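You operate a simulated robot arm through the tools that you are given. There is no shell and no other tool. Be economical: measure what you need, move in short steps, check, and stop when the job is done.

You run a simulated robot arm. Do the job below in one go: nothing can be reset, and whatever is moved stays where it is left.

## Task
Pump the tank to the card's pressure, run the timer, then vent it.
Fine: shut the cover and the white wheel before pumping; wait for the result; open the white wheel till the display shows nought.

Only the result counts: the job must be done as asked and must still hold three seconds after the hand-in. Knocking over, shifting, dropping, spilling or breaking anything else fails it. Lids that push on must go on centred and level and be pressed home; caps that screw on are set level and turned clockwise until they are tight.

## Robot
A 7-joint arm with a two-finger parallel gripper, fixed in place. Base frame: the origin is at the foot of the arm, x ahead of it, y to its left, z up. Lengths are in mm, angles in rad, forces in N, time in s.
Its first joint turns from -2.897 to 2.897 rad. Payload 4.4 kg.
Tool frame: the origin (TCP) lies between the finger pads and is the grasp point; the fingertips stand 23 mm ahead of it; z points along the fingers, y is the line along which they close. Largest opening 94 mm; finger width 38, thickness 10; the body of the gripper, 54 by 96 mm, starts 39 mm behind the TCP.
Orientation is told as [roll, pitch, yaw] about the base's x, y, z axes, in that order, counted from this pose: with the fingers straight down and closing along the base's y, the tool's x points along the base's -x, its y along +y and its z along -z.

## Interface
- The arm moves only by the tool move_arm. Its argument "targets" is one flat list of numbers, 6 for each row, row after row: the shift along the tool's x, y, z in mm, then the turn, a rotation vector about the tool's x, y, z in rad. In form: [tx, ty, tz, wx, wy, wz, tx, ty, tz, wx, wy, wz, ...]. A call has 1 to 10 rows; each row shifts and turns the commanded pose from where the row before left it, along the tool's axes as they then stand. "hand" is the closure in counts, from 0 (fully open) to 255 (shut), set as the call begins (left out, the last holds). Each row takes 0.2 s and may step no farther than 50 mm and 0.15 rad from the row before; otherwise, or with a gripper value out of range, the whole call is refused. Where a pose cannot be reached the arm comes as near as it can. A force on the tool above 70 N (or 10 N above the force at the start of the call, whichever is more), or a blocked arm, ends the call early, and 0.2 s more pass. Each finger travels about 72 mm/s and halts on what it meets, pressing with about 32 N; the grip force reading is that of the motor and also rises with nothing between the fingers. The clock runs only during rows and for 0.2 s after the last one: add rows that do not move to give the fingers time. It gives the time, the measured TCP pose, the force on the tool (base axes), the opening and the grip force at its end, in the units of the frame above (readings bear some noise), and new pictures: "views" is both (left out), scene, wrist or none.
- Cameras (640 x 400 px; columns grow to the right, rows downward): "scene" is fixed at [397.9, -499, 1606.3]; the picture's right is [0.92, -0.39, 0.00], its down [-0.22, -0.51, -0.84] and it looks along [0.33, 0.77, -0.55] (base axes); focal length 318 px, centre (320, 200). "wrist" rides on the gripper at [86, 16, -74] in the tool frame; the picture's right is [-0.18, 0.98, 0.00], its down [-0.58, -0.11, -0.81] and it looks along [-0.79, -0.15, 0.59] (tool axes); focal length 243 px, centre (320, 200). There is no depth. A picture from a camera that has moved, and an enlarged one, comes with that camera's place and axes in the base frame and with its lens.
- inspect(camera, box): a new picture of the part [left, top, right, bottom] of that camera's present view, enlarged. The clock stands still meanwhile.
- hand_in(): hands the job in; it is judged then, once.

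Work in short steps. Places have to be worked out from the pictures, the camera data and where the tool is seen: move nearer, look again, correct. Check each grasp and each placing, and mend what went wrong. You have 120 turns and 170 pictures in all, those below and enlarged ones among them. Open the gripper and draw the arm clear of the work before you hand the job in, unless the task says otherwise; then end with one line.

The tools are called after "Request:" by a JSON object that holds its "name" and its "arguments". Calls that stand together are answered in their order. move_arm: Moves the arm, as the interface text tells. Its arguments: {"type":"object","properties":{"targets":{"type":"array","items":{"type":"number"}},"hand":{"type":"number"},"views":{"type":"string","enum":["both","scene","wrist","none"]}},"required":["targets"]} The other tools are called the same way: inspect (camera, box) takes an enlarged picture of a part of a camera's view; hand_in () hands the job in.

At the start:

```text
time_s: 0.0
tcp_pos: [475.9, 468.9, 1193.4]
tool_rot: [0.001, -0.001, -0.001]
ft_force: [1.0, -0.8, 0.1]
width: 94.1
grasp_force: 0.2
```

scene: 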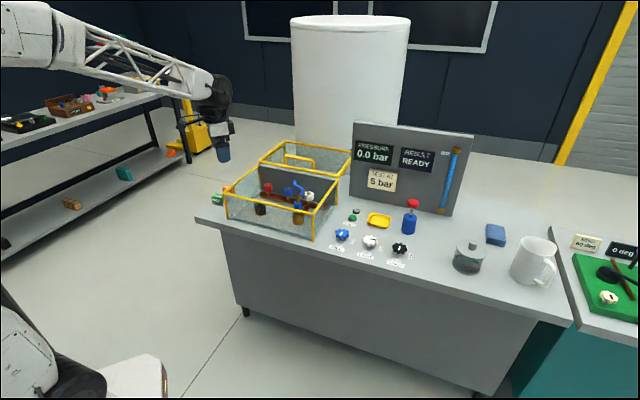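
wrist: 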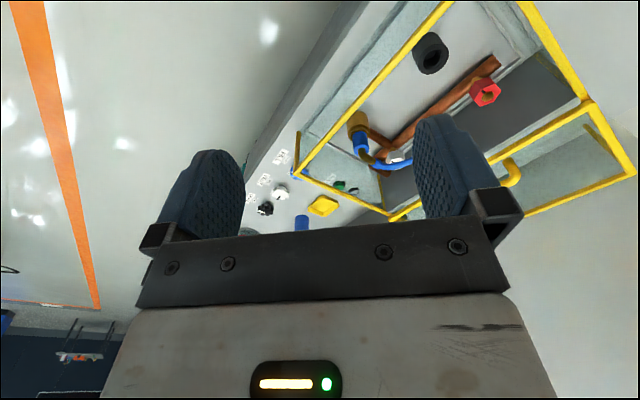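

I start by looking at the bench close up, to read the card, labels and find the wheels, cover and pump.

Request:
{"name": "inspect", "arguments": {"camera": "scene", "box": [200, 120, 360, 250]}}

Request:
{"name": "inspect", "arguments": {"camera": "scene", "box": [320, 190, 440, 270]}}

Request:
{"name": "inspect", "arguments": {"camera": "scene", "box": [340, 115, 480, 220]}}

```text
3.08 times, centred on (280, 185) of scene
camera zoom: at [397.9, -499.0, 1606.3], right [0.92, -0.39, 0.0], down [-0.22, -0.51, -0.84], along [0.33, 0.77, -0.55], focal length 979 px, centre (443, 246)
```

zoom: 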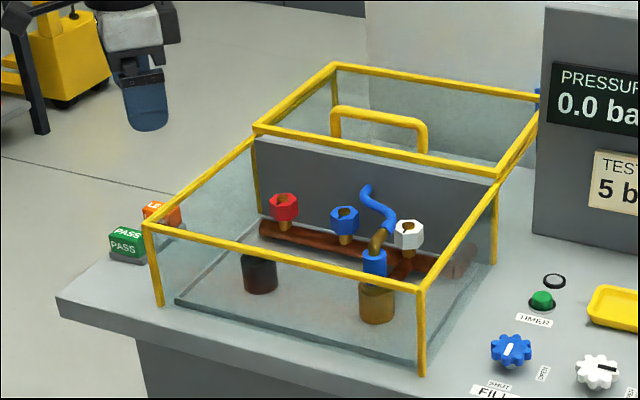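

```text
5.00 times, centred on (380, 230) of scene
camera zoom: at [397.9, -499.0, 1606.3], right [0.92, -0.39, 0.0], down [-0.22, -0.51, -0.84], along [0.33, 0.77, -0.55], focal length 1592 px, centre (20, 50)
```

zoom: 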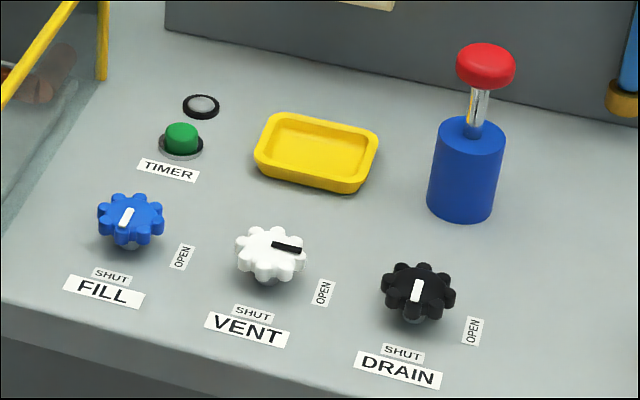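

```text
3.81 times, centred on (410, 168) of scene
camera zoom: at [397.9, -499.0, 1606.3], right [0.92, -0.39, 0.0], down [-0.22, -0.51, -0.84], along [0.33, 0.77, -0.55], focal length 1213 px, centre (-23, 324)
```

zoom: 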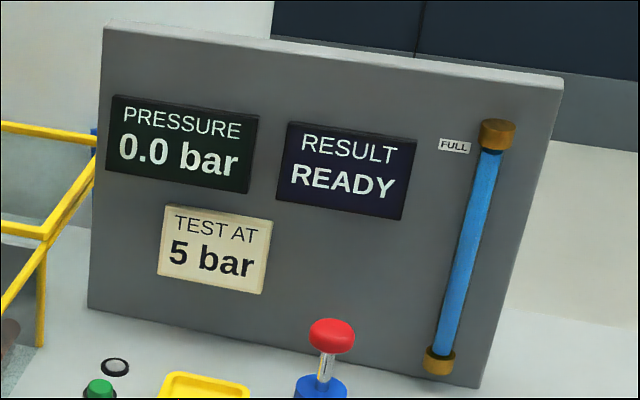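

The card says 5 bar, the vent (white) wheel points to OPEN and the cover looks slid or hinged open. I'll move toward the bench at this height for a closer view.

Request:
{"name": "move_arm", "arguments": {"targets": [-20, -35, 0, 0, 0, 0, -20, -35, 0, 0, 0, 0, -20, -35, 0, 0, 0, 0, -20, -35, 0, 0, 0, 0, 0, 0, 0, 0, 0, 0]}}

```text
time_s: 1.2
tcp_pos: [558.0, 329.7, 1194.2]
tool_rot: [0.0, -0.001, 0.001]
ft_force: [0.6, 0.1, 0.0]
width: 94.1
grasp_force: 0.1
camera wrist: at [471.5, 345.8, 1270.1], right [0.18, 0.98, 0.0], down [0.58, -0.11, 0.81], along [0.79, -0.15, -0.59], focal length 243 px, centre (320, 200)
```

scene: 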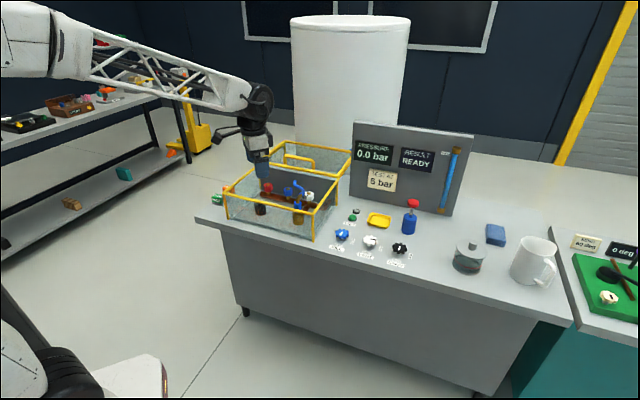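
wrist: 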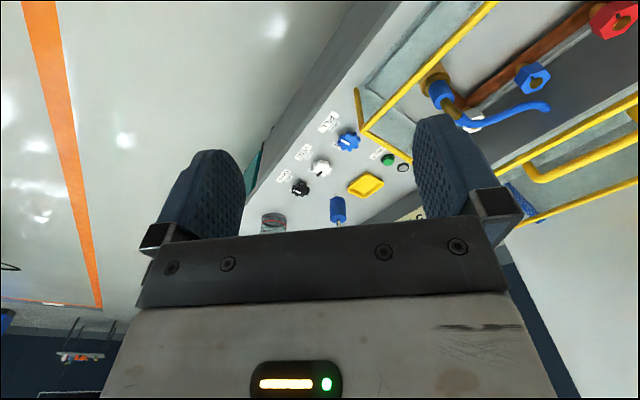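

Triangulating puts the wheels in a row at 45° to the base axes, white near (926, 262), z about 825, with the box left of it and the lid apparently slid back. I'll move left, turn 45° and look at the cover.

Request:
{"name": "move_arm", "arguments": {"targets": [0, 45, -10, 0, 0, 0, 0, 45, -10, 0, 0, 0, 0, 45, -10, 0, 0, 0, 0, 45, -10, 0, 0, 0, 0, 45, -10, 0, 0, -0.135, 0, 0, 0, 0, 0, -0.13, 0, 0, 0, 0, 0, -0.13, 0, 0, 0, 0, 0, -0.13, 0, 0, 0, 0, 0, -0.13, 0, 0, 0, 0, 0, -0.13]}}

```text
time_s: 3.4
tcp_pos: [556.8, 553.9, 1244.9]
tool_rot: [-0.001, 0.002, 0.788]
ft_force: [-0.6, 0.6, 0.1]
width: 94.4
grasp_force: 0.0
camera wrist: at [483.8, 504.3, 1320.1], right [-0.57, 0.82, 0.0], down [0.49, 0.33, 0.81], along [0.66, 0.46, -0.59], focal length 243 px, centre (320, 200)
```

scene: 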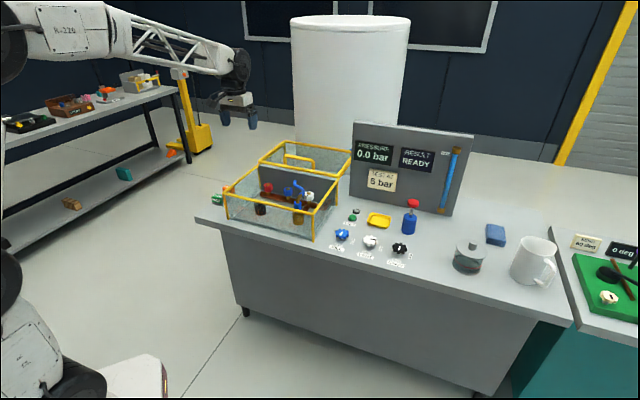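
wrist: 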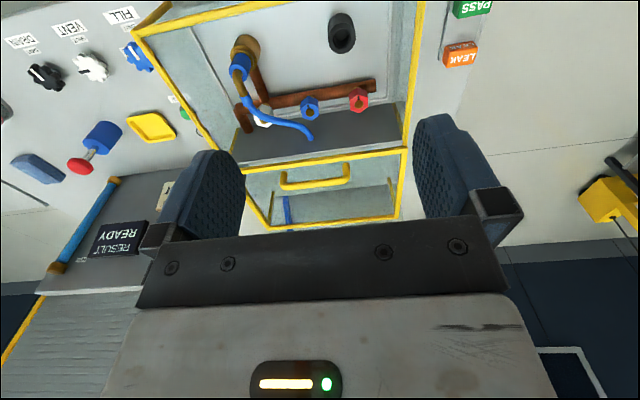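

The wrist view now shows the whole box and cover; I enlarge it.

Request:
{"name": "inspect", "arguments": {"camera": "wrist", "box": [130, 0, 450, 240]}}

Request:
{"name": "inspect", "arguments": {"camera": "scene", "box": [240, 130, 360, 205]}}

```text
1.67 times, centred on (290, 120) of wrist
camera zoom: at [483.8, 504.3, 1320.1], right [-0.57, 0.82, 0.0], down [0.49, 0.33, 0.81], along [0.66, 0.46, -0.59], focal length 404 px, centre (370, 333)
```

zoom: 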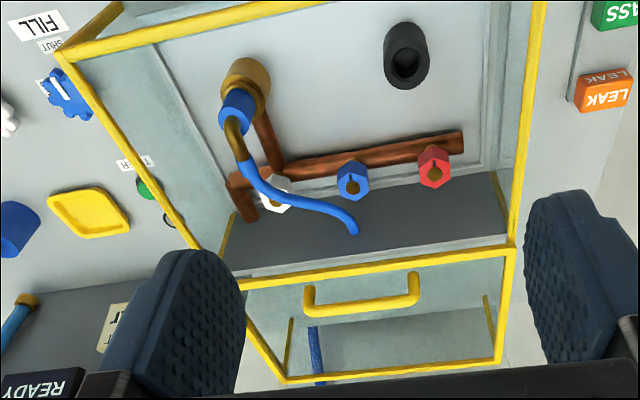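

```text
5.33 times, centred on (300, 168) of scene
camera zoom: at [397.9, -499.0, 1606.3], right [0.92, -0.39, 0.0], down [-0.22, -0.51, -0.84], along [0.33, 0.77, -0.55], focal length 1698 px, centre (427, 373)
```

zoom: 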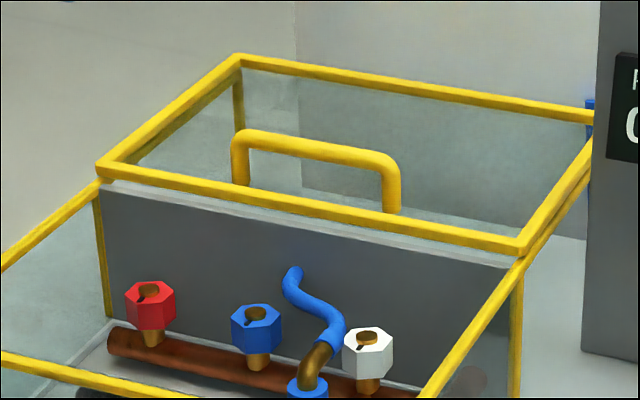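

The lid slides on top of the frame, from the back half to the front half; its handle bar is near (822, 729, 980), parallel to the bench front. I'll close the fingers, tilt the tool forward and move out to test reach, with the intent of hooking the bar from behind and pulling.

Request:
{"name": "move_arm", "arguments": {"targets": [0, 0, 0, 0, -0.14, 0, 0, 0, 0, 0, -0.14, 0, 0, 0, 0, 0, -0.14, 0, 0, 0, 0, 0, -0.14, 0, 0, 0, 0, 0, -0.14, 0, -15.8, -9.1, 42.2, 0, 0, 0, -15.8, -9.1, 42.2, 0, 0, 0, -15.8, -9.1, 42.2, 0, 0, 0, -15.8, -9.1, 42.2, 0, 0, 0, 0, 0, 0, 0, 0, 0], "hand": 255}}

```text
time_s: 5.6
tcp_pos: [694.4, 639.1, 1151.7]
tool_rot: [-0.001, -0.701, 0.785]
ft_force: [-0.6, 0.1, 0.5]
width: 0.0
grasp_force: 32.2
camera wrist: at [602.1, 569.8, 1155.6], right [-0.6, 0.79, 0.12], down [0.02, -0.13, 0.99], along [0.8, 0.59, 0.06], focal length 243 px, centre (320, 200)
```

scene: 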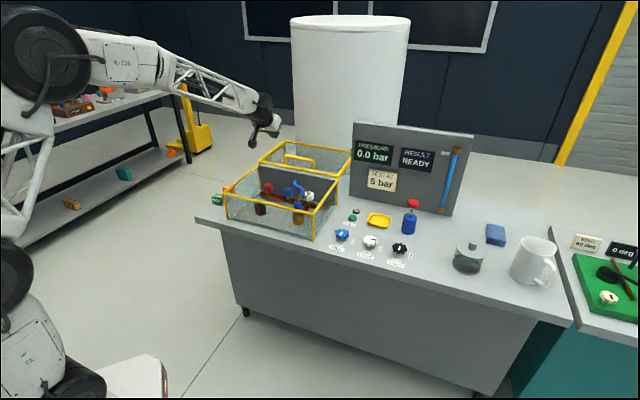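
wrist: 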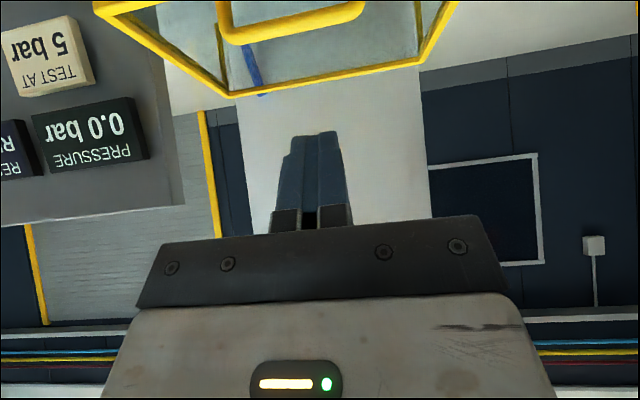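

The bar sighted from here falls exactly on (822, 729, 980). I'll go to just above and behind it and reduce the tilt for a better hook, watching reach.

Request:
{"name": "move_arm", "arguments": {"targets": [-15.5, -5.4, 37.1, 0, 0, 0, -15.5, -5.4, 37.1, 0, 0, 0, -15.5, -5.4, 37.1, 0, 0, 0, -15.5, -5.4, 37.1, 0, 0, 0, -15.5, -5.4, 37.1, 0, 0, 0, 0, 0, 0, 0, 0.1, 0, 0, 0, 0, 0, 0.1, 0, 0, 0, 0, 0, 0.1, 0, 0, 0, 0, 0, 0, 0]}}

```text
time_s: 7.6
tcp_pos: [839.2, 746.6, 1063.4]
tool_rot: [0.003, -0.4, 0.784]
ft_force: [0.1, 0.5, 0.7]
width: 0.1
grasp_force: 32.2
camera wrist: at [750.8, 681.5, 1099.7], right [-0.57, 0.82, 0.07], down [0.23, 0.08, 0.97], along [0.78, 0.57, -0.24], focal length 243 px, centre (320, 200)
```

scene: 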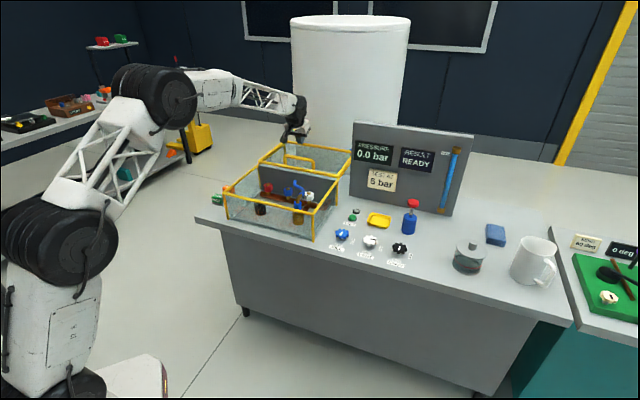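
wrist: 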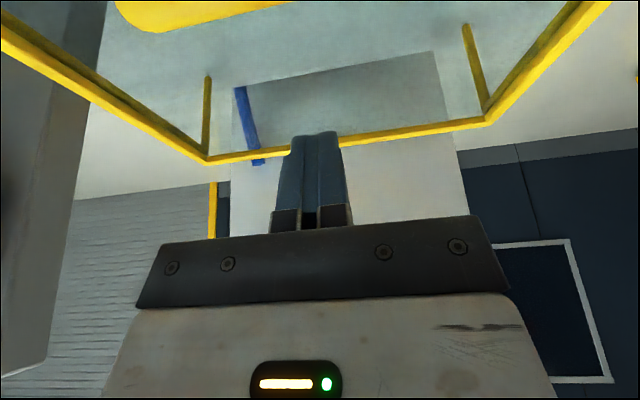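

Reach is fine with 0.4 rad tilt. I now lower behind the bar, fingertips to about z 958, stopping on contact.

Request:
{"name": "move_arm", "arguments": {"targets": [-6.5, 0, 3, 0, 0, 0, 10.2, 0, 24, 0, 0, 0, 10.2, 0, 24, 0, 0, 0, 10.2, 0, 24, 0, 0, 0, 0, 0, 0, 0, 0, 0]}}

Request:
{"name": "inspect", "arguments": {"camera": "scene", "box": [240, 90, 380, 190]}}

```text
time_s: 8.8
tcp_pos: [843.0, 752.3, 983.2]
tool_rot: [-0.001, -0.399, 0.786]
ft_force: [-0.3, 0.2, 0.7]
width: 0.1
grasp_force: 32.1
camera wrist: at [755.2, 687.1, 1019.5], right [-0.57, 0.82, 0.07], down [0.23, 0.08, 0.97], along [0.78, 0.57, -0.24], focal length 243 px, centre (320, 200)
```

scene: 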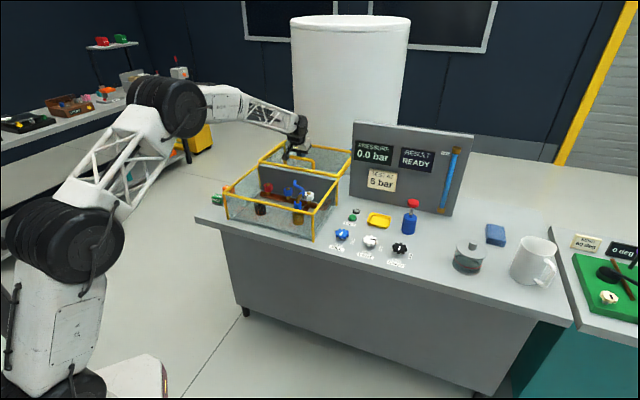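
wrist: 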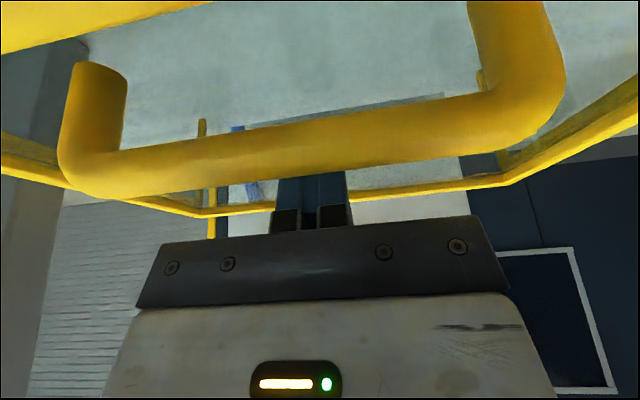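

```text
4.00 times, centred on (310, 140) of scene
camera zoom: at [397.9, -499.0, 1606.3], right [0.92, -0.39, 0.0], down [-0.22, -0.51, -0.84], along [0.33, 0.77, -0.55], focal length 1273 px, centre (360, 440)
```

zoom: 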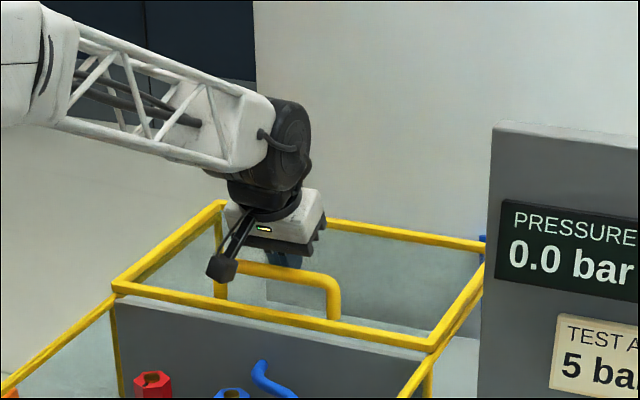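

The fingers are behind the bar, centred. I pull toward the front 40 mm and check that the lid follows.

Request:
{"name": "move_arm", "arguments": {"targets": [12.3, 0, -5.2, 0, 0, 0, 12.3, 0, -5.2, 0, 0, 0, 12.3, 0, -5.2, 0, 0, 0, 0, 0, 0, 0, 0, 0]}}

```text
time_s: 9.8
tcp_pos: [816.6, 723.1, 984.1]
tool_rot: [-0.001, -0.398, 0.784]
ft_force: [0.8, 1.9, 3.1]
width: 0.1
grasp_force: 31.6
camera wrist: at [726.7, 658.1, 1020.6], right [-0.57, 0.82, 0.07], down [0.23, 0.08, 0.97], along [0.78, 0.57, -0.24], focal length 243 px, centre (320, 200)
```

scene: 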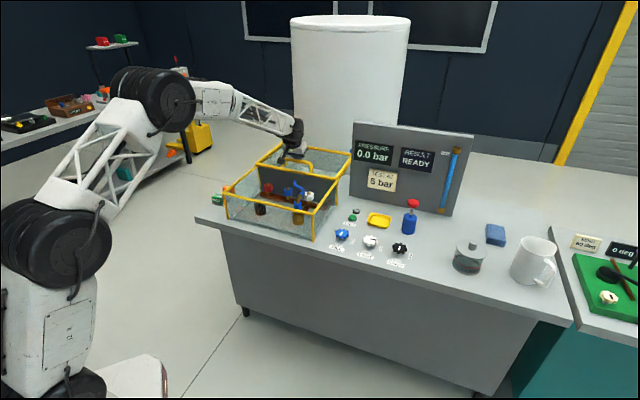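
wrist: 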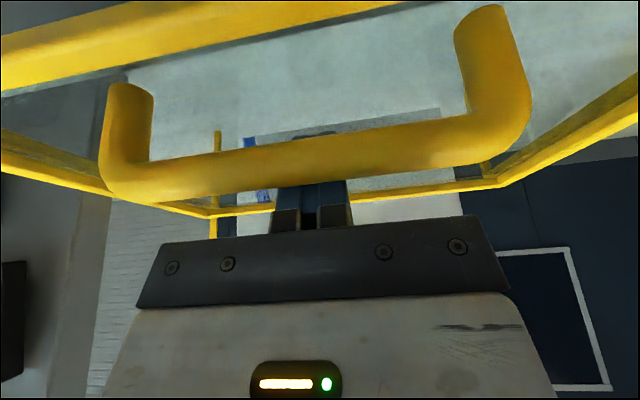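

The bar now rests on the fingers with a few newtons; I keep pulling.

Request:
{"name": "move_arm", "arguments": {"targets": [18.4, 0, -7.8, 0, 0, 0, 18.4, 0, -7.8, 0, 0, 0, 18.4, 0, -7.8, 0, 0, 0, 18.4, 0, -7.8, 0, 0, 0, 18.4, 0, -7.8, 0, 0, 0, 0, 0, 0, 0, 0, 0]}}

```text
time_s: 11.2
tcp_pos: [745.1, 652.2, 988.2]
tool_rot: [-0.001, -0.399, 0.786]
ft_force: [1.3, 0.8, 1.9]
width: 0.0
grasp_force: 31.8
camera wrist: at [655.9, 587.6, 1024.1], right [-0.57, 0.82, 0.07], down [0.23, 0.08, 0.97], along [0.78, 0.57, -0.24], focal length 243 px, centre (320, 200)
```

scene: 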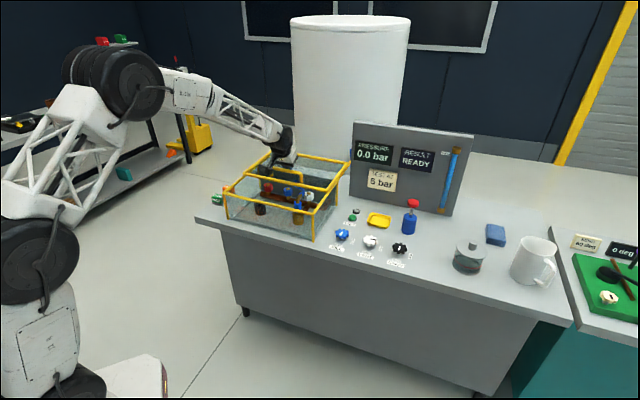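
wrist: 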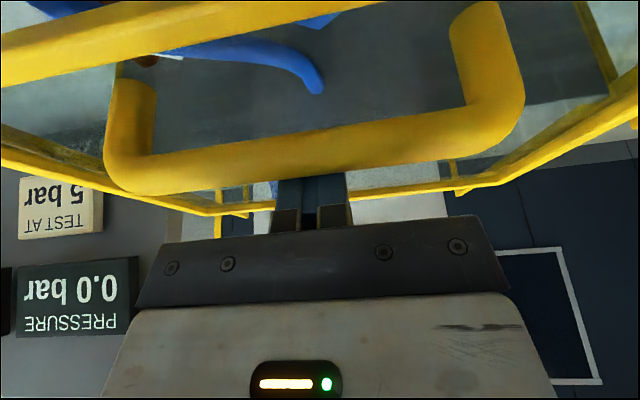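

The lid slides smoothly. Another 160 mm, stopping when it meets its end.

Request:
{"name": "move_arm", "arguments": {"targets": [18.8, 0, -6.9, 0, 0, 0, 18.8, 0, -6.9, 0, 0, 0, 18.8, 0, -6.9, 0, 0, 0, 18.8, 0, -6.9, 0, 0, 0, 18.8, 0, -6.9, 0, 0, 0, 18.8, 0, -6.9, 0, 0, 0, 18.6, 0, -7.3, 0, 0, 0, 0, 0, 0, 0, 0, 0]}}

```text
time_s: 13.0
tcp_pos: [645.8, 554.4, 979.8]
tool_rot: [0.0, -0.399, 0.786]
ft_force: [0.8, 0.4, 1.3]
width: 0.0
grasp_force: 32.1
camera wrist: at [558.0, 488.7, 1015.5], right [-0.57, 0.82, 0.07], down [0.23, 0.08, 0.97], along [0.78, 0.57, -0.24], focal length 243 px, centre (320, 200)
```

scene: 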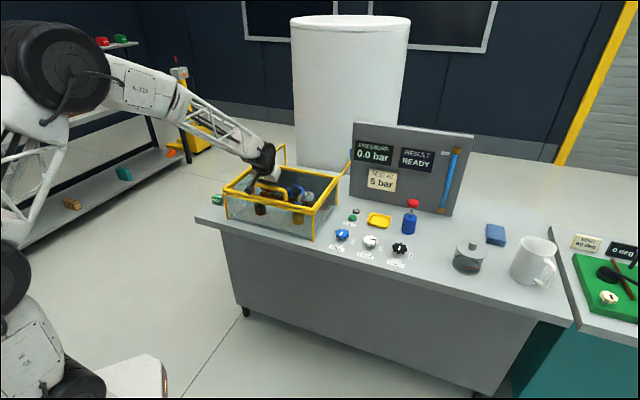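
wrist: 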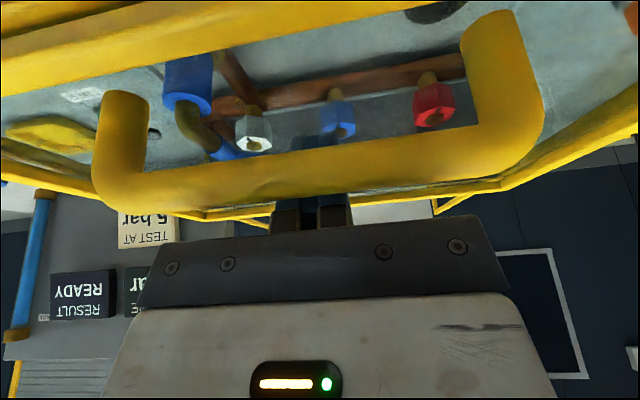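

Nearly closed; I zoom to see the remaining gap at the front edge while nudging further until force appears.

Request:
{"name": "move_arm", "arguments": {"targets": [9.2, 0, -3.9, 0, 0, 0, 9.2, 0, -3.9, 0, 0, 0, 9.2, 0, -3.9, 0, 0, 0, 9.2, 0, -3.9, 0, 0, 0, 0, 0, 0, 0, 0, 0], "views": "none"}}

Request:
{"name": "inspect", "arguments": {"camera": "scene", "box": [200, 130, 360, 250]}}

```text
time_s: 13.4
tcp_pos: [644.5, 551.3, 983.4]
tool_rot: [-0.003, -0.413, 0.785]
ft_force: [3.4, 3.0, 2.8]
width: 0.0
grasp_force: 32.1
stopped in row 1: the force on the tool passed its limit (the readings are from after the stop); the commanded pose is now the measured one
```

```text
3.33 times, centred on (280, 190) of scene
camera zoom: at [397.9, -499.0, 1606.3], right [0.92, -0.39, 0.0], down [-0.22, -0.51, -0.84], along [0.33, 0.77, -0.55], focal length 1061 px, centre (453, 233)
```

zoom: 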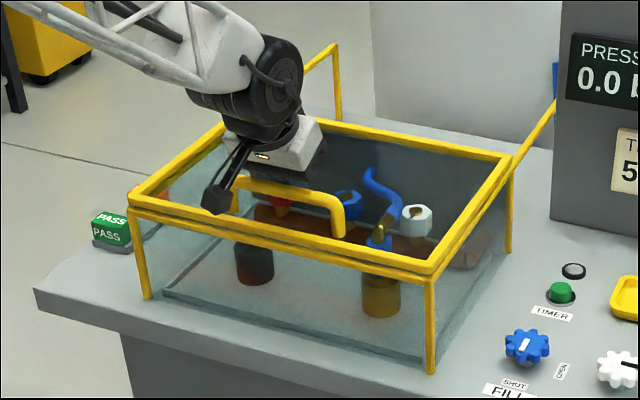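

The lid has reached its stop, flush with the front. I back off the bar, rise, then move right along the bench to above the white wheel (est. f=840, lateral −470).

Request:
{"name": "move_arm", "arguments": {"targets": [-9, 0, 3.8, 0, 0, 0, -15.6, 0, -36.8, 0, 0, 0, -15.6, 0, -36.8, 0, 0, 0, -15.6, 0, -36.8, 0, 0, 0, 0, 0, 0, 0, 0.14, 0, 0, 0, 0, 0, 0.14, 0, 0, 0, 0, 0, 0.13, 0, 0, 0, 0, 0, 0, 0], "views": "scene"}}

Request:
{"name": "move_arm", "arguments": {"targets": [0, -45, 0, 0, 0, 0, 0, -45, 0, 0, 0, 0, 0, -45, 0, 0, 0, 0, 0, -45, 0, 0, 0, 0, 0, -45, 0, 0, 0, 0, 0, -45, 0, 0, 0, 0, 0, -45, 0, 0, 0, 0, 0, -45, 0, 0, 0, 0, 0, 0, 0, 0, 0, 0], "hand": 0}}

```text
time_s: 15.2
tcp_pos: [649.1, 558.4, 1102.4]
tool_rot: [-0.001, 0.002, 0.786]
ft_force: [0.8, 0.1, 0.2]
width: 0.2
grasp_force: 32.0
```

scene: 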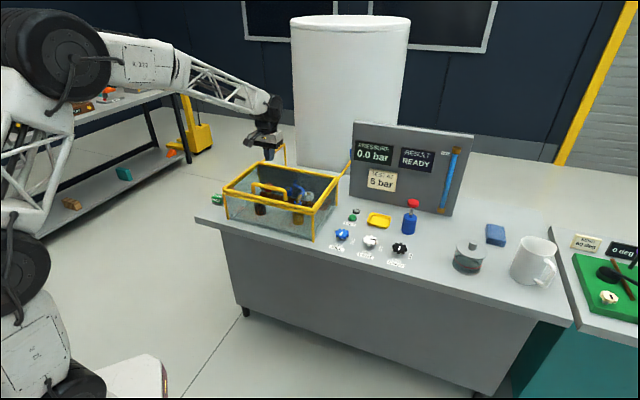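

```text
time_s: 17.2
tcp_pos: [904.8, 304.9, 1102.9]
tool_rot: [-0.001, 0.0, 0.784]
ft_force: [0.4, -0.2, 0.5]
width: 93.9
grasp_force: 0.0
camera wrist: at [831.5, 255.5, 1178.4], right [-0.56, 0.83, 0.0], down [0.49, 0.33, 0.81], along [0.67, 0.45, -0.59], focal length 243 px, centre (320, 200)
```

scene: 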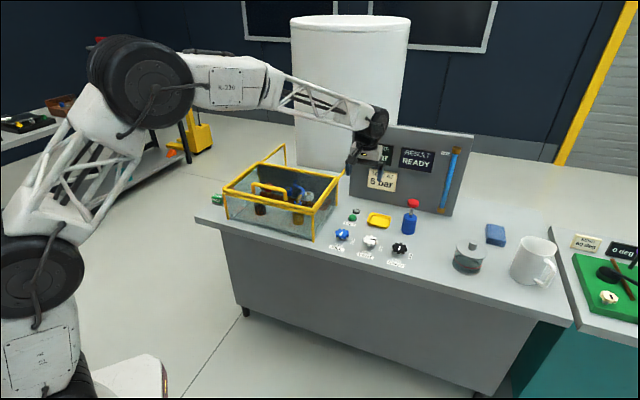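
wrist: 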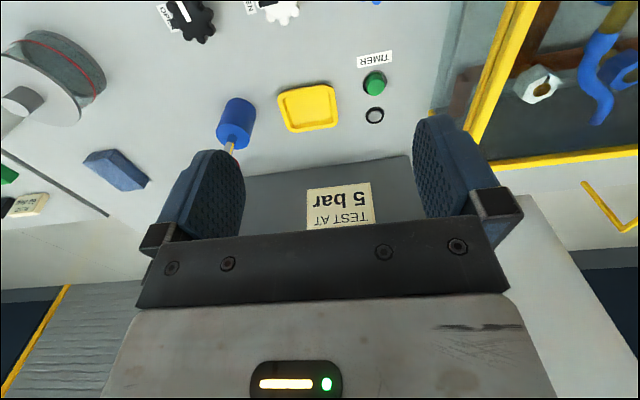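

I see the wheel only at the edge; I back off toward the front and lower for a clear look at it.

Request:
{"name": "move_arm", "arguments": {"targets": [40, -8, 25, 0, 0, 0, 40, -8, 25, 0, 0, 0, 40, -8, 25, 0, 0, 0, 20, 0, 25, 0, 0, 0, 0, 0, 0, 0, 0, 0], "views": "wrist"}}

```text
time_s: 18.4
tcp_pos: [821.6, 186.2, 1003.0]
tool_rot: [0.0, 0.0, 0.785]
ft_force: [-0.5, -0.5, -0.1]
width: 94.1
grasp_force: 0.1
camera wrist: at [749.0, 137.1, 1079.4], right [-0.56, 0.83, 0.0], down [0.49, 0.33, 0.81], along [0.67, 0.45, -0.59], focal length 243 px, centre (320, 200)
```

wrist: 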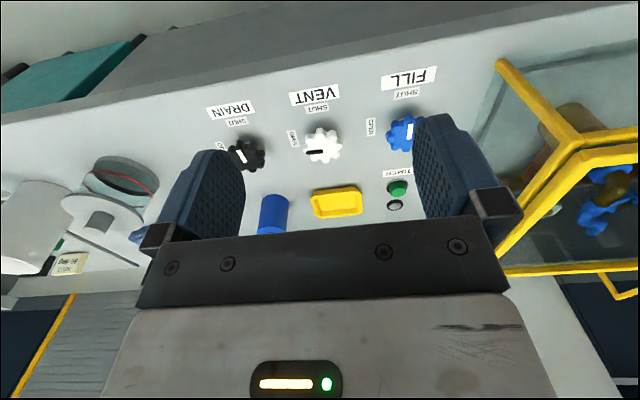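

The wheel sits at about (930, 264). I move over it at z≈910 to check alignment.

Request:
{"name": "move_arm", "arguments": {"targets": [-33, -5.4, 23, 0, 0, 0, -33, -5.4, 23, 0, 0, 0, -33, -5.4, 23, 0, 0, 0, -32, -5.4, 23, 0, 0, 0, 0, 0, 0, 0, 0, 0]}}

Request:
{"name": "inspect", "arguments": {"camera": "scene", "box": [320, 190, 440, 270]}}

```text
time_s: 19.6
tcp_pos: [931.0, 264.3, 911.4]
tool_rot: [-0.001, 0.0, 0.784]
ft_force: [0.3, 0.7, 0.1]
width: 94.3
grasp_force: 0.1
camera wrist: at [858.4, 215.0, 986.5], right [-0.56, 0.83, 0.0], down [0.49, 0.33, 0.81], along [0.67, 0.45, -0.59], focal length 243 px, centre (320, 200)
```

scene: 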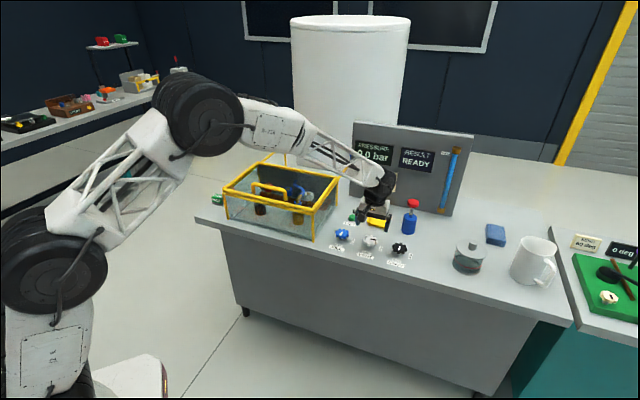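
wrist: 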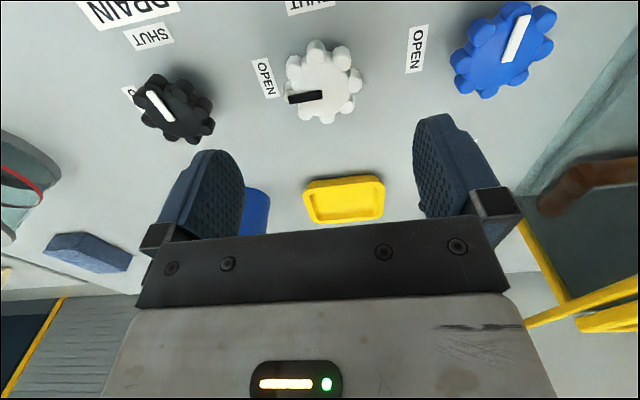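

```text
5.00 times, centred on (380, 230) of scene
camera zoom: at [397.9, -499.0, 1606.3], right [0.92, -0.39, 0.0], down [-0.22, -0.51, -0.84], along [0.33, 0.77, -0.55], focal length 1592 px, centre (20, 50)
```

zoom: 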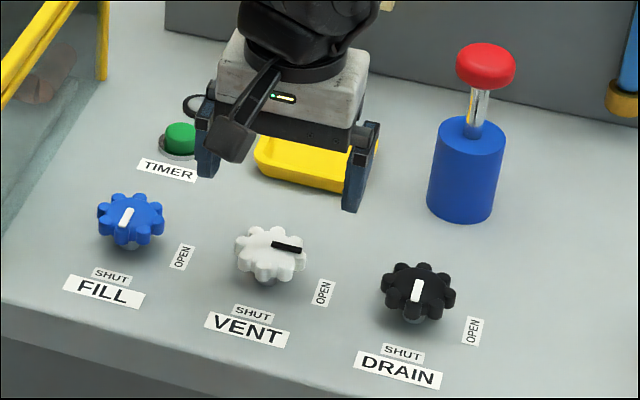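

The wheel top triangulates to z≈831, centred 4 mm nearer the front. I descend to TCP z≈838 (tips ~815), then close in the next call.

Request:
{"name": "move_arm", "arguments": {"targets": [4, 2, 25, 0, 0, 0, 0, 0, 25, 0, 0, 0, 0, 0, 23, 0, 0, 0, 0, 0, 0, 0, 0, 0]}}

Request:
{"name": "inspect", "arguments": {"camera": "scene", "box": [320, 190, 440, 270]}}

```text
time_s: 20.6
tcp_pos: [927.0, 263.1, 838.7]
tool_rot: [-0.001, 0.0, 0.786]
ft_force: [1.1, 0.3, 0.8]
width: 94.0
grasp_force: 0.1
camera wrist: at [854.1, 213.7, 914.1], right [-0.56, 0.83, 0.0], down [0.49, 0.33, 0.81], along [0.67, 0.45, -0.59], focal length 243 px, centre (320, 200)
```

scene: 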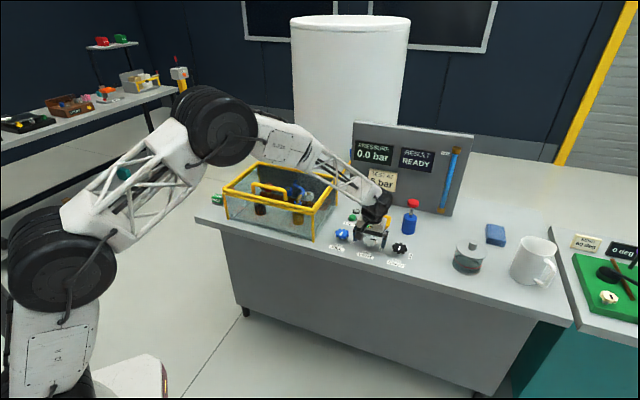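
wrist: 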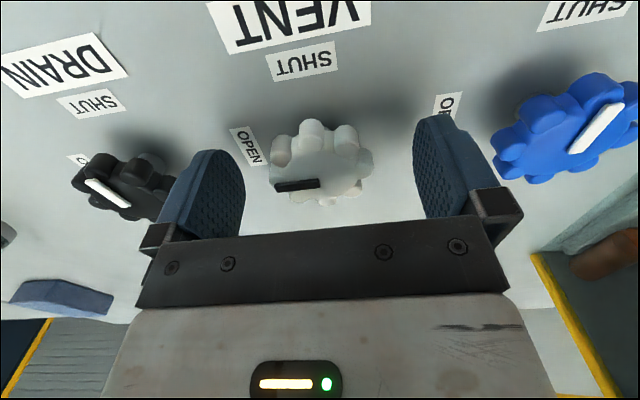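

```text
5.00 times, centred on (380, 230) of scene
camera zoom: at [397.9, -499.0, 1606.3], right [0.92, -0.39, 0.0], down [-0.22, -0.51, -0.84], along [0.33, 0.77, -0.55], focal length 1592 px, centre (20, 50)
```

zoom: 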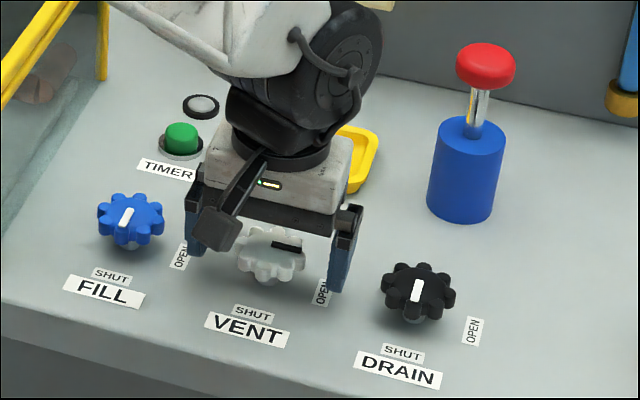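

Centred. I lower 6 mm more and close on the wheel.

Request:
{"name": "move_arm", "arguments": {"targets": [2, 0, 6, 0, 0, 0, 0, 0, 0, 0, 0, 0, 0, 0, 0, 0, 0, 0], "views": "none"}}

Request:
{"name": "move_arm", "arguments": {"targets": [0, 0, 0, 0, 0, 0, 0, 0, 0, 0, 0, 0, 0, 0, 0, 0, 0, 0, 0, 0, 0, 0, 0, 0], "hand": 255, "views": "wrist"}}

```text
time_s: 21.4
tcp_pos: [925.1, 261.9, 833.2]
tool_rot: [0.0, 0.0, 0.784]
ft_force: [-0.3, -0.3, 0.0]
width: 94.0
grasp_force: 0.1
```

```text
time_s: 22.4
tcp_pos: [925.8, 260.6, 832.3]
tool_rot: [-0.002, 0.0, 0.783]
ft_force: [14.4, -8.4, -3.5]
width: 49.7
grasp_force: 45.0
camera wrist: at [853.3, 211.9, 908.8], right [-0.56, 0.83, 0.0], down [0.49, 0.33, 0.81], along [0.67, 0.45, -0.59], focal length 243 px, centre (320, 200)
```

wrist: 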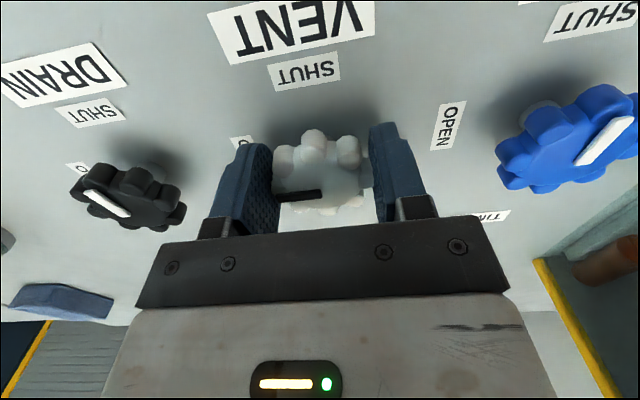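

Gripped at 49.7 mm with a small sideways push, so I shift 1.5 mm to relieve it and turn clockwise in small steps.

Request:
{"name": "move_arm", "arguments": {"targets": [0, -1.5, 0, 0, 0, 0, 0, 0, 0, 0, 0, 0.13, 0, 0, 0, 0, 0, 0.13, 0, 0, 0, 0, 0, 0.13, 0, 0, 0, 0, 0, 0], "views": "wrist"}}

```text
time_s: 23.6
tcp_pos: [925.4, 262.8, 832.8]
tool_rot: [0.0, -0.001, 0.396]
ft_force: [-30.0, 49.6, 18.3]
width: 49.7
grasp_force: 44.2
camera wrist: at [839.6, 245.2, 908.5], right [-0.21, 0.98, 0.0], down [0.58, 0.12, 0.81], along [0.79, 0.17, -0.59], focal length 243 px, centre (320, 200)
```

wrist: 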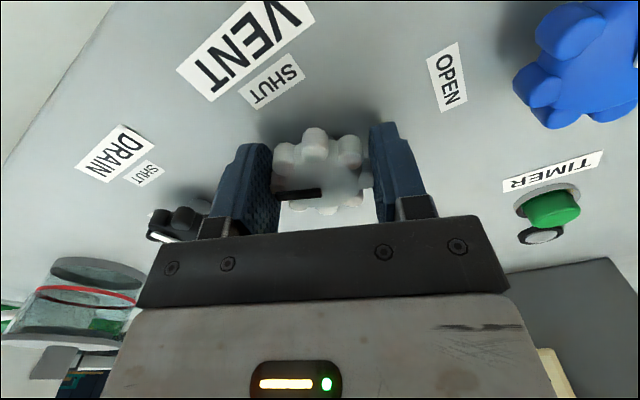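

The wheel turns with the grip (pointer moved ~22°), but a 57 N sideways load built up; I shift +1.2 mm along the tool's y to relieve it.

Request:
{"name": "move_arm", "arguments": {"targets": [0, 1.2, 0, 0, 0, 0, 0, 0, 0, 0, 0, 0], "views": "none"}}

```text
time_s: 24.3
tcp_pos: [925.6, 263.1, 833.4]
tool_rot: [0.002, -0.001, 0.395]
ft_force: [-14.3, 11.5, 4.2]
width: 49.8
grasp_force: 45.3
stopped in row 2: the force on the tool passed its limit (the readings are from after the stop); the commanded pose is now the measured one
```

The load is down; I keep turning clockwise.

Request:
{"name": "move_arm", "arguments": {"targets": [0, 0, 0, 0, 0, 0.1, 0, 0, 0, 0, 0, 0.1, 0, 0, 0, 0, 0, 0.1, 0, 0, 0, 0, 0, 0.1, 0, 0, 0, 0, 0, 0], "views": "wrist"}}

```text
time_s: 25.5
tcp_pos: [927.4, 265.1, 832.4]
tool_rot: [0.001, -0.003, -0.005]
ft_force: [-1.6, 61.4, 0.8]
width: 49.7
grasp_force: 45.1
camera wrist: at [840.0, 281.8, 908.2], right [0.19, 0.98, 0.0], down [0.58, -0.11, 0.81], along [0.79, -0.15, -0.59], focal length 243 px, centre (320, 200)
```

wrist: 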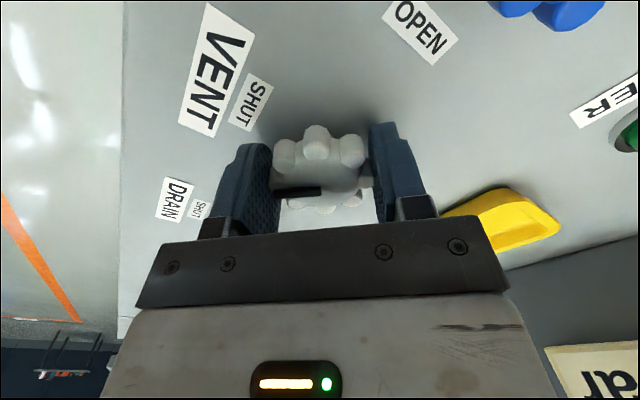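

Halfway: the pointer follows. I relieve the sideways load again and continue, compensating a small grasp offset.

Request:
{"name": "move_arm", "arguments": {"targets": [0, 1.0, 0, 0, 0, 0, 0, 0, 0, 0, 0, 0], "views": "none"}}

Request:
{"name": "move_arm", "arguments": {"targets": [-0.4, 0, 0, 0, 0, 0.1, -0.4, 0, 0, 0, 0, 0.1, -0.4, 0, 0, 0, 0, 0.1, -0.4, 0, 0, 0, 0, 0.1, 0, 0, 0, 0, 0, 0], "views": "none"}}

```text
time_s: 26.1
tcp_pos: [927.3, 265.2, 832.8]
tool_rot: [0.0, -0.003, -0.006]
ft_force: [3.9, 62.2, -4.0]
width: 49.5
grasp_force: 45.4
```

```text
time_s: 26.7
tcp_pos: [927.9, 265.3, 831.7]
tool_rot: [0.001, -0.005, -0.188]
ft_force: [3.3, 16.3, -5.1]
width: 49.6
grasp_force: 45.2
stopped in row 3: the force on the tool passed its limit (the readings are from after the stop); the commanded pose is now the measured one
```

Load got reset by the stop; I continue turning.

Request:
{"name": "move_arm", "arguments": {"targets": [-0.4, 0, 0, 0, 0, 0.1, -0.4, 0, 0, 0, 0, 0.1, -0.4, 0, 0, 0, 0, 0.1, 0, 0, 0, 0, 0, 0], "views": "none"}}

Request:
{"name": "move_arm", "arguments": {"targets": [-0.4, 0, 0, 0, 0, 0.1, -0.4, 0, 0, 0, 0, 0.1, -0.4, 0, 0, 0, 0, 0.1, 0, 0, 0, 0, 0, 0], "views": "wrist"}}

```text
time_s: 27.7
tcp_pos: [928.1, 265.9, 832.5]
tool_rot: [0.003, -0.002, -0.49]
ft_force: [20.9, 39.8, -9.1]
width: 49.2
grasp_force: 44.8
```

```text
time_s: 28.7
tcp_pos: [931.0, 265.0, 834.2]
tool_rot: [0.003, -0.001, -0.79]
ft_force: [29.3, 56.1, -0.6]
width: 49.8
grasp_force: 45.1
camera wrist: at [880.4, 337.8, 909.2], right [0.83, 0.56, 0.0], down [0.33, -0.49, 0.81], along [0.45, -0.67, -0.59], focal length 243 px, centre (320, 200)
```

wrist: 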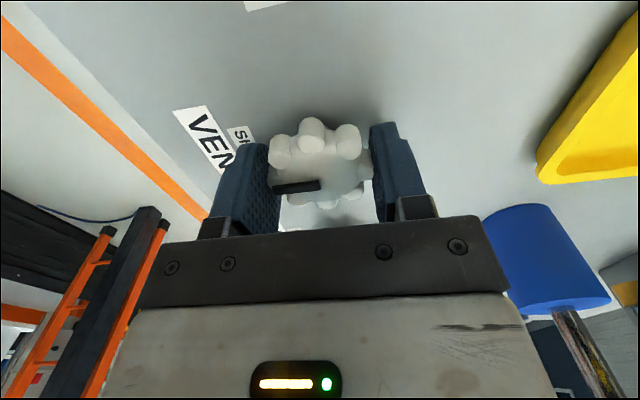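

Turned 90°, pointer toward SHUT. I try a slight extra turn to seat at the stop, then open.

Request:
{"name": "move_arm", "arguments": {"targets": [0, 0.8, 0, 0, 0, 0.05, 0, 0, 0, 0, 0, 0.05, 0, 0, 0, 0, 0, 0], "views": "wrist"}}

Request:
{"name": "move_arm", "arguments": {"targets": [0, 0, 0, 0, 0, 0, 0, 0, 0, 0, 0, 0, 0, 0, 0, 0, 0, 0], "hand": 0, "views": "none"}}

Request:
{"name": "move_arm", "arguments": {"targets": [0, 0, -35, 0, 0, 0, 0, 0, -45, 0, 0, 0, 0, 0, -45, 0, 0, 0, 0, 0, 0, 0, 0, -0.14, 0, 0, 0, 0, 0, -0.14, 0, 0, 0, 0, 0, -0.14, 0, 0, 0, 0, 0, -0.14, 0, 0, 0, 0, 0, -0.14, 0, 0, 0, 0, 0, -0.14, 0, 0, 0, 0, 0, 0], "views": "scene"}}

Request:
{"name": "inspect", "arguments": {"camera": "scene", "box": [320, 190, 440, 270]}}

```text
time_s: 29.5
tcp_pos: [930.6, 263.9, 833.4]
tool_rot: [0.004, -0.002, -0.891]
ft_force: [21.4, 28.3, 10.1]
width: 49.8
grasp_force: 45.2
camera wrist: at [888.6, 341.7, 908.8], right [0.88, 0.48, 0.0], down [0.28, -0.52, 0.81], along [0.39, -0.71, -0.59], focal length 243 px, centre (320, 200)
```

wrist: 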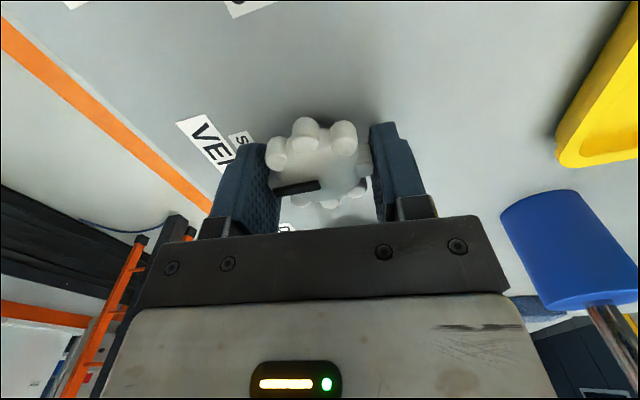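

```text
time_s: 30.3
tcp_pos: [930.7, 264.3, 832.1]
tool_rot: [0.002, 0.0, -0.891]
ft_force: [-0.1, -0.2, 0.9]
width: 94.1
grasp_force: 0.0
```

```text
time_s: 32.5
tcp_pos: [929.8, 264.7, 957.9]
tool_rot: [0.001, -0.002, -0.047]
ft_force: [-0.4, -0.9, 0.5]
width: 94.2
grasp_force: 0.0
```

scene: 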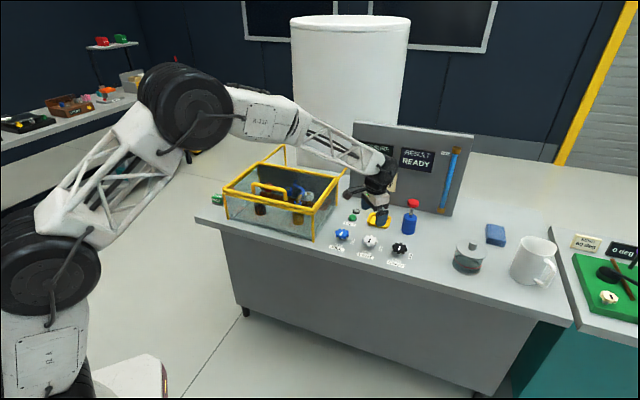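

```text
5.00 times, centred on (380, 230) of scene
camera zoom: at [397.9, -499.0, 1606.3], right [0.92, -0.39, 0.0], down [-0.22, -0.51, -0.84], along [0.33, 0.77, -0.55], focal length 1592 px, centre (20, 50)
```

zoom: 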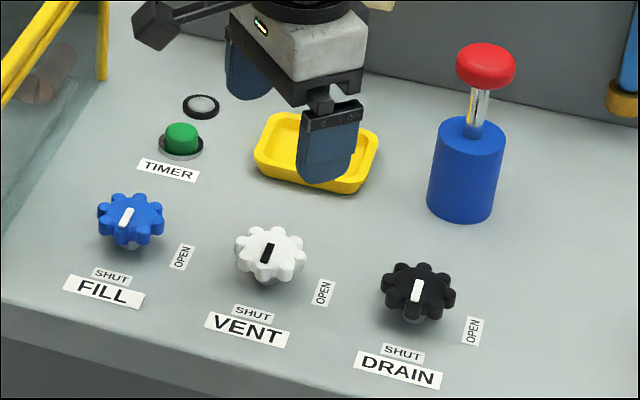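

The white pointer now matches SHUT like the others. Pump head works out near (1122, 292), top z≈940, about 1160 mm out, so I'll close the fingers, rise, aim the tool radially and tilt it forward.

Request:
{"name": "move_arm", "arguments": {"targets": [0, 0, -45, 0, 0, 0, 0, 0, -45, 0, 0, 0, 0, 0, 0, 0, 0, -0.15, 0, 0, 0, 0, 0, -0.15, 0, 0, 0, 0, -0.15, 0, 0, 0, 0, 0, -0.15, 0, 0, 0, 0, 0, -0.15, 0, 0, 0, 0, 0, -0.15, 0, 0, 0, 0, 0, 0, 0], "hand": 255}}

```text
time_s: 34.5
tcp_pos: [929.1, 264.6, 1049.4]
tool_rot: [0.0, -0.603, 0.252]
ft_force: [-0.4, -0.2, -1.1]
width: 0.0
grasp_force: 31.6
camera wrist: at [815.5, 252.4, 1061.8], right [-0.1, 0.99, 0.1], down [0.05, -0.1, 0.99], along [0.99, 0.1, -0.04], focal length 243 px, centre (320, 200)
```

scene: 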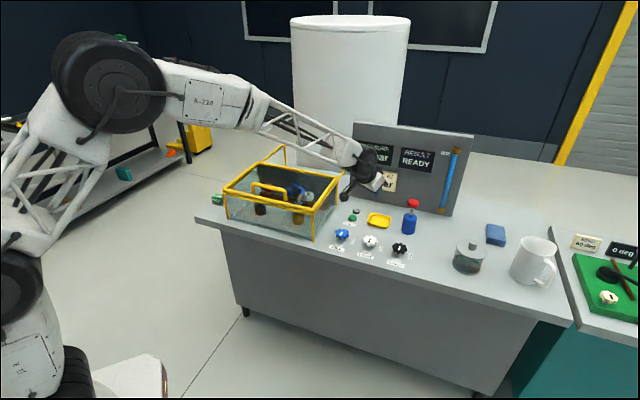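
wrist: 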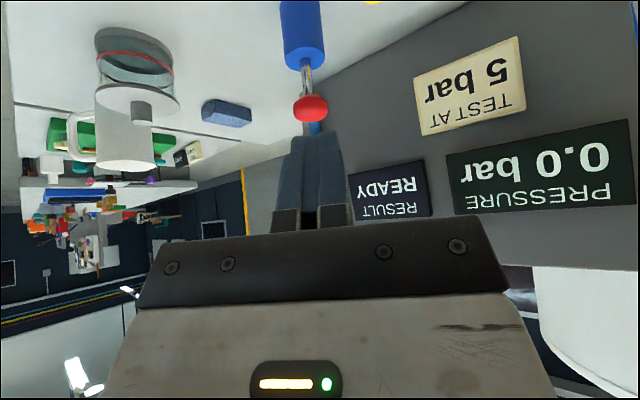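

The display is readable from here, and the pump head refines to (1114, 283, 936). I move to just above it, fingertip edge around z≈960.

Request:
{"name": "move_arm", "arguments": {"targets": [-24, -5.6, 30.8, 0, 0, 0, -24, -5.6, 30.8, 0, 0, 0, -24, -5.6, 30.8, 0, 0, 0, -24, -5.6, 30.8, 0, 0, 0, -24, -5.6, 30.8, 0, 0, 0, 0, 0, 0, 0, 0, 0]}}

Request:
{"name": "inspect", "arguments": {"camera": "scene", "box": [350, 160, 470, 240]}}

```text
time_s: 35.9
tcp_pos: [1116.9, 283.1, 988.8]
tool_rot: [-0.001, -0.603, 0.251]
ft_force: [0.3, -0.1, -1.0]
width: 0.1
grasp_force: 31.5
camera wrist: at [1003.2, 270.3, 1002.3], right [-0.1, 0.99, 0.1], down [0.05, -0.1, 0.99], along [0.99, 0.1, -0.04], focal length 243 px, centre (320, 200)
```

scene: 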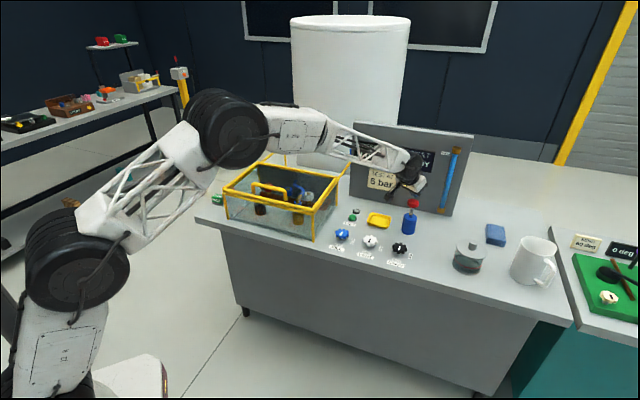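
wrist: 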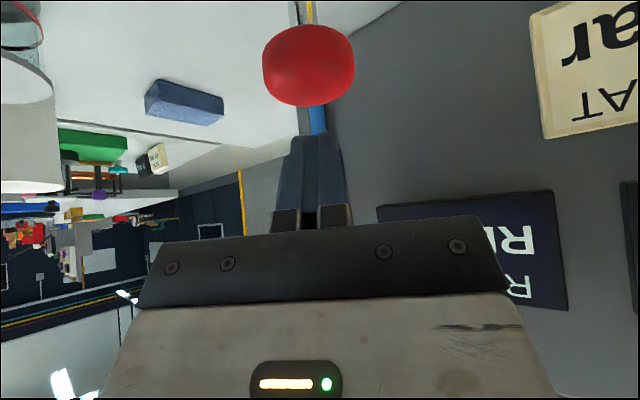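

```text
5.00 times, centred on (410, 200) of scene
camera zoom: at [397.9, -499.0, 1606.3], right [0.92, -0.39, 0.0], down [-0.22, -0.51, -0.84], along [0.33, 0.77, -0.55], focal length 1592 px, centre (-130, 200)
```

zoom: 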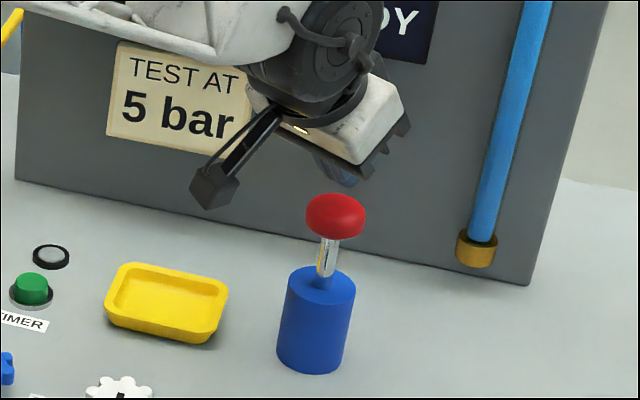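

Aligned over the head. I press straight down in steps, then see the force and the depth.

Request:
{"name": "move_arm", "arguments": {"targets": [5.7, 0, 8.2, 0, 0, 0, 5.7, 0, 8.2, 0, 0, 0, 5.7, 0, 8.2, 0, 0, 0, 0, 0, 0, 0, 0, 0]}}

```text
time_s: 36.9
tcp_pos: [1117.8, 283.3, 959.8]
tool_rot: [0.001, -0.604, 0.249]
ft_force: [2.3, 1.7, 6.9]
width: 0.0
grasp_force: 31.8
camera wrist: at [1003.0, 271.7, 973.0], right [-0.1, 0.99, 0.1], down [0.05, -0.1, 0.99], along [0.99, 0.1, -0.04], focal length 243 px, centre (320, 200)
```

scene: 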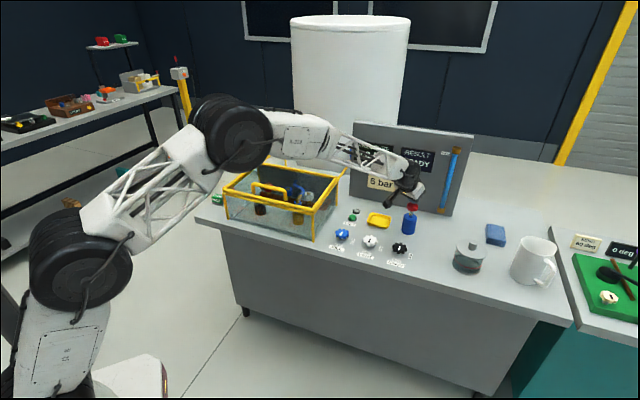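
wrist: 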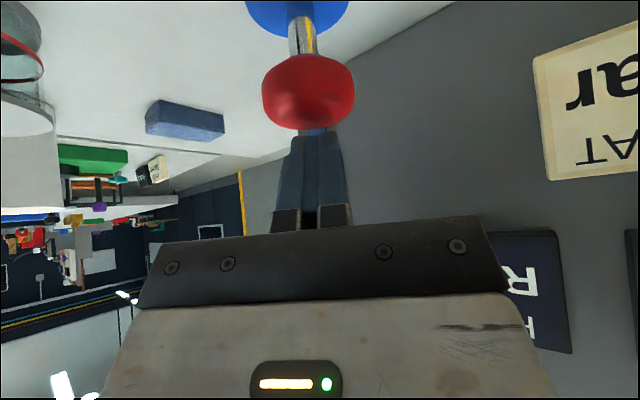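

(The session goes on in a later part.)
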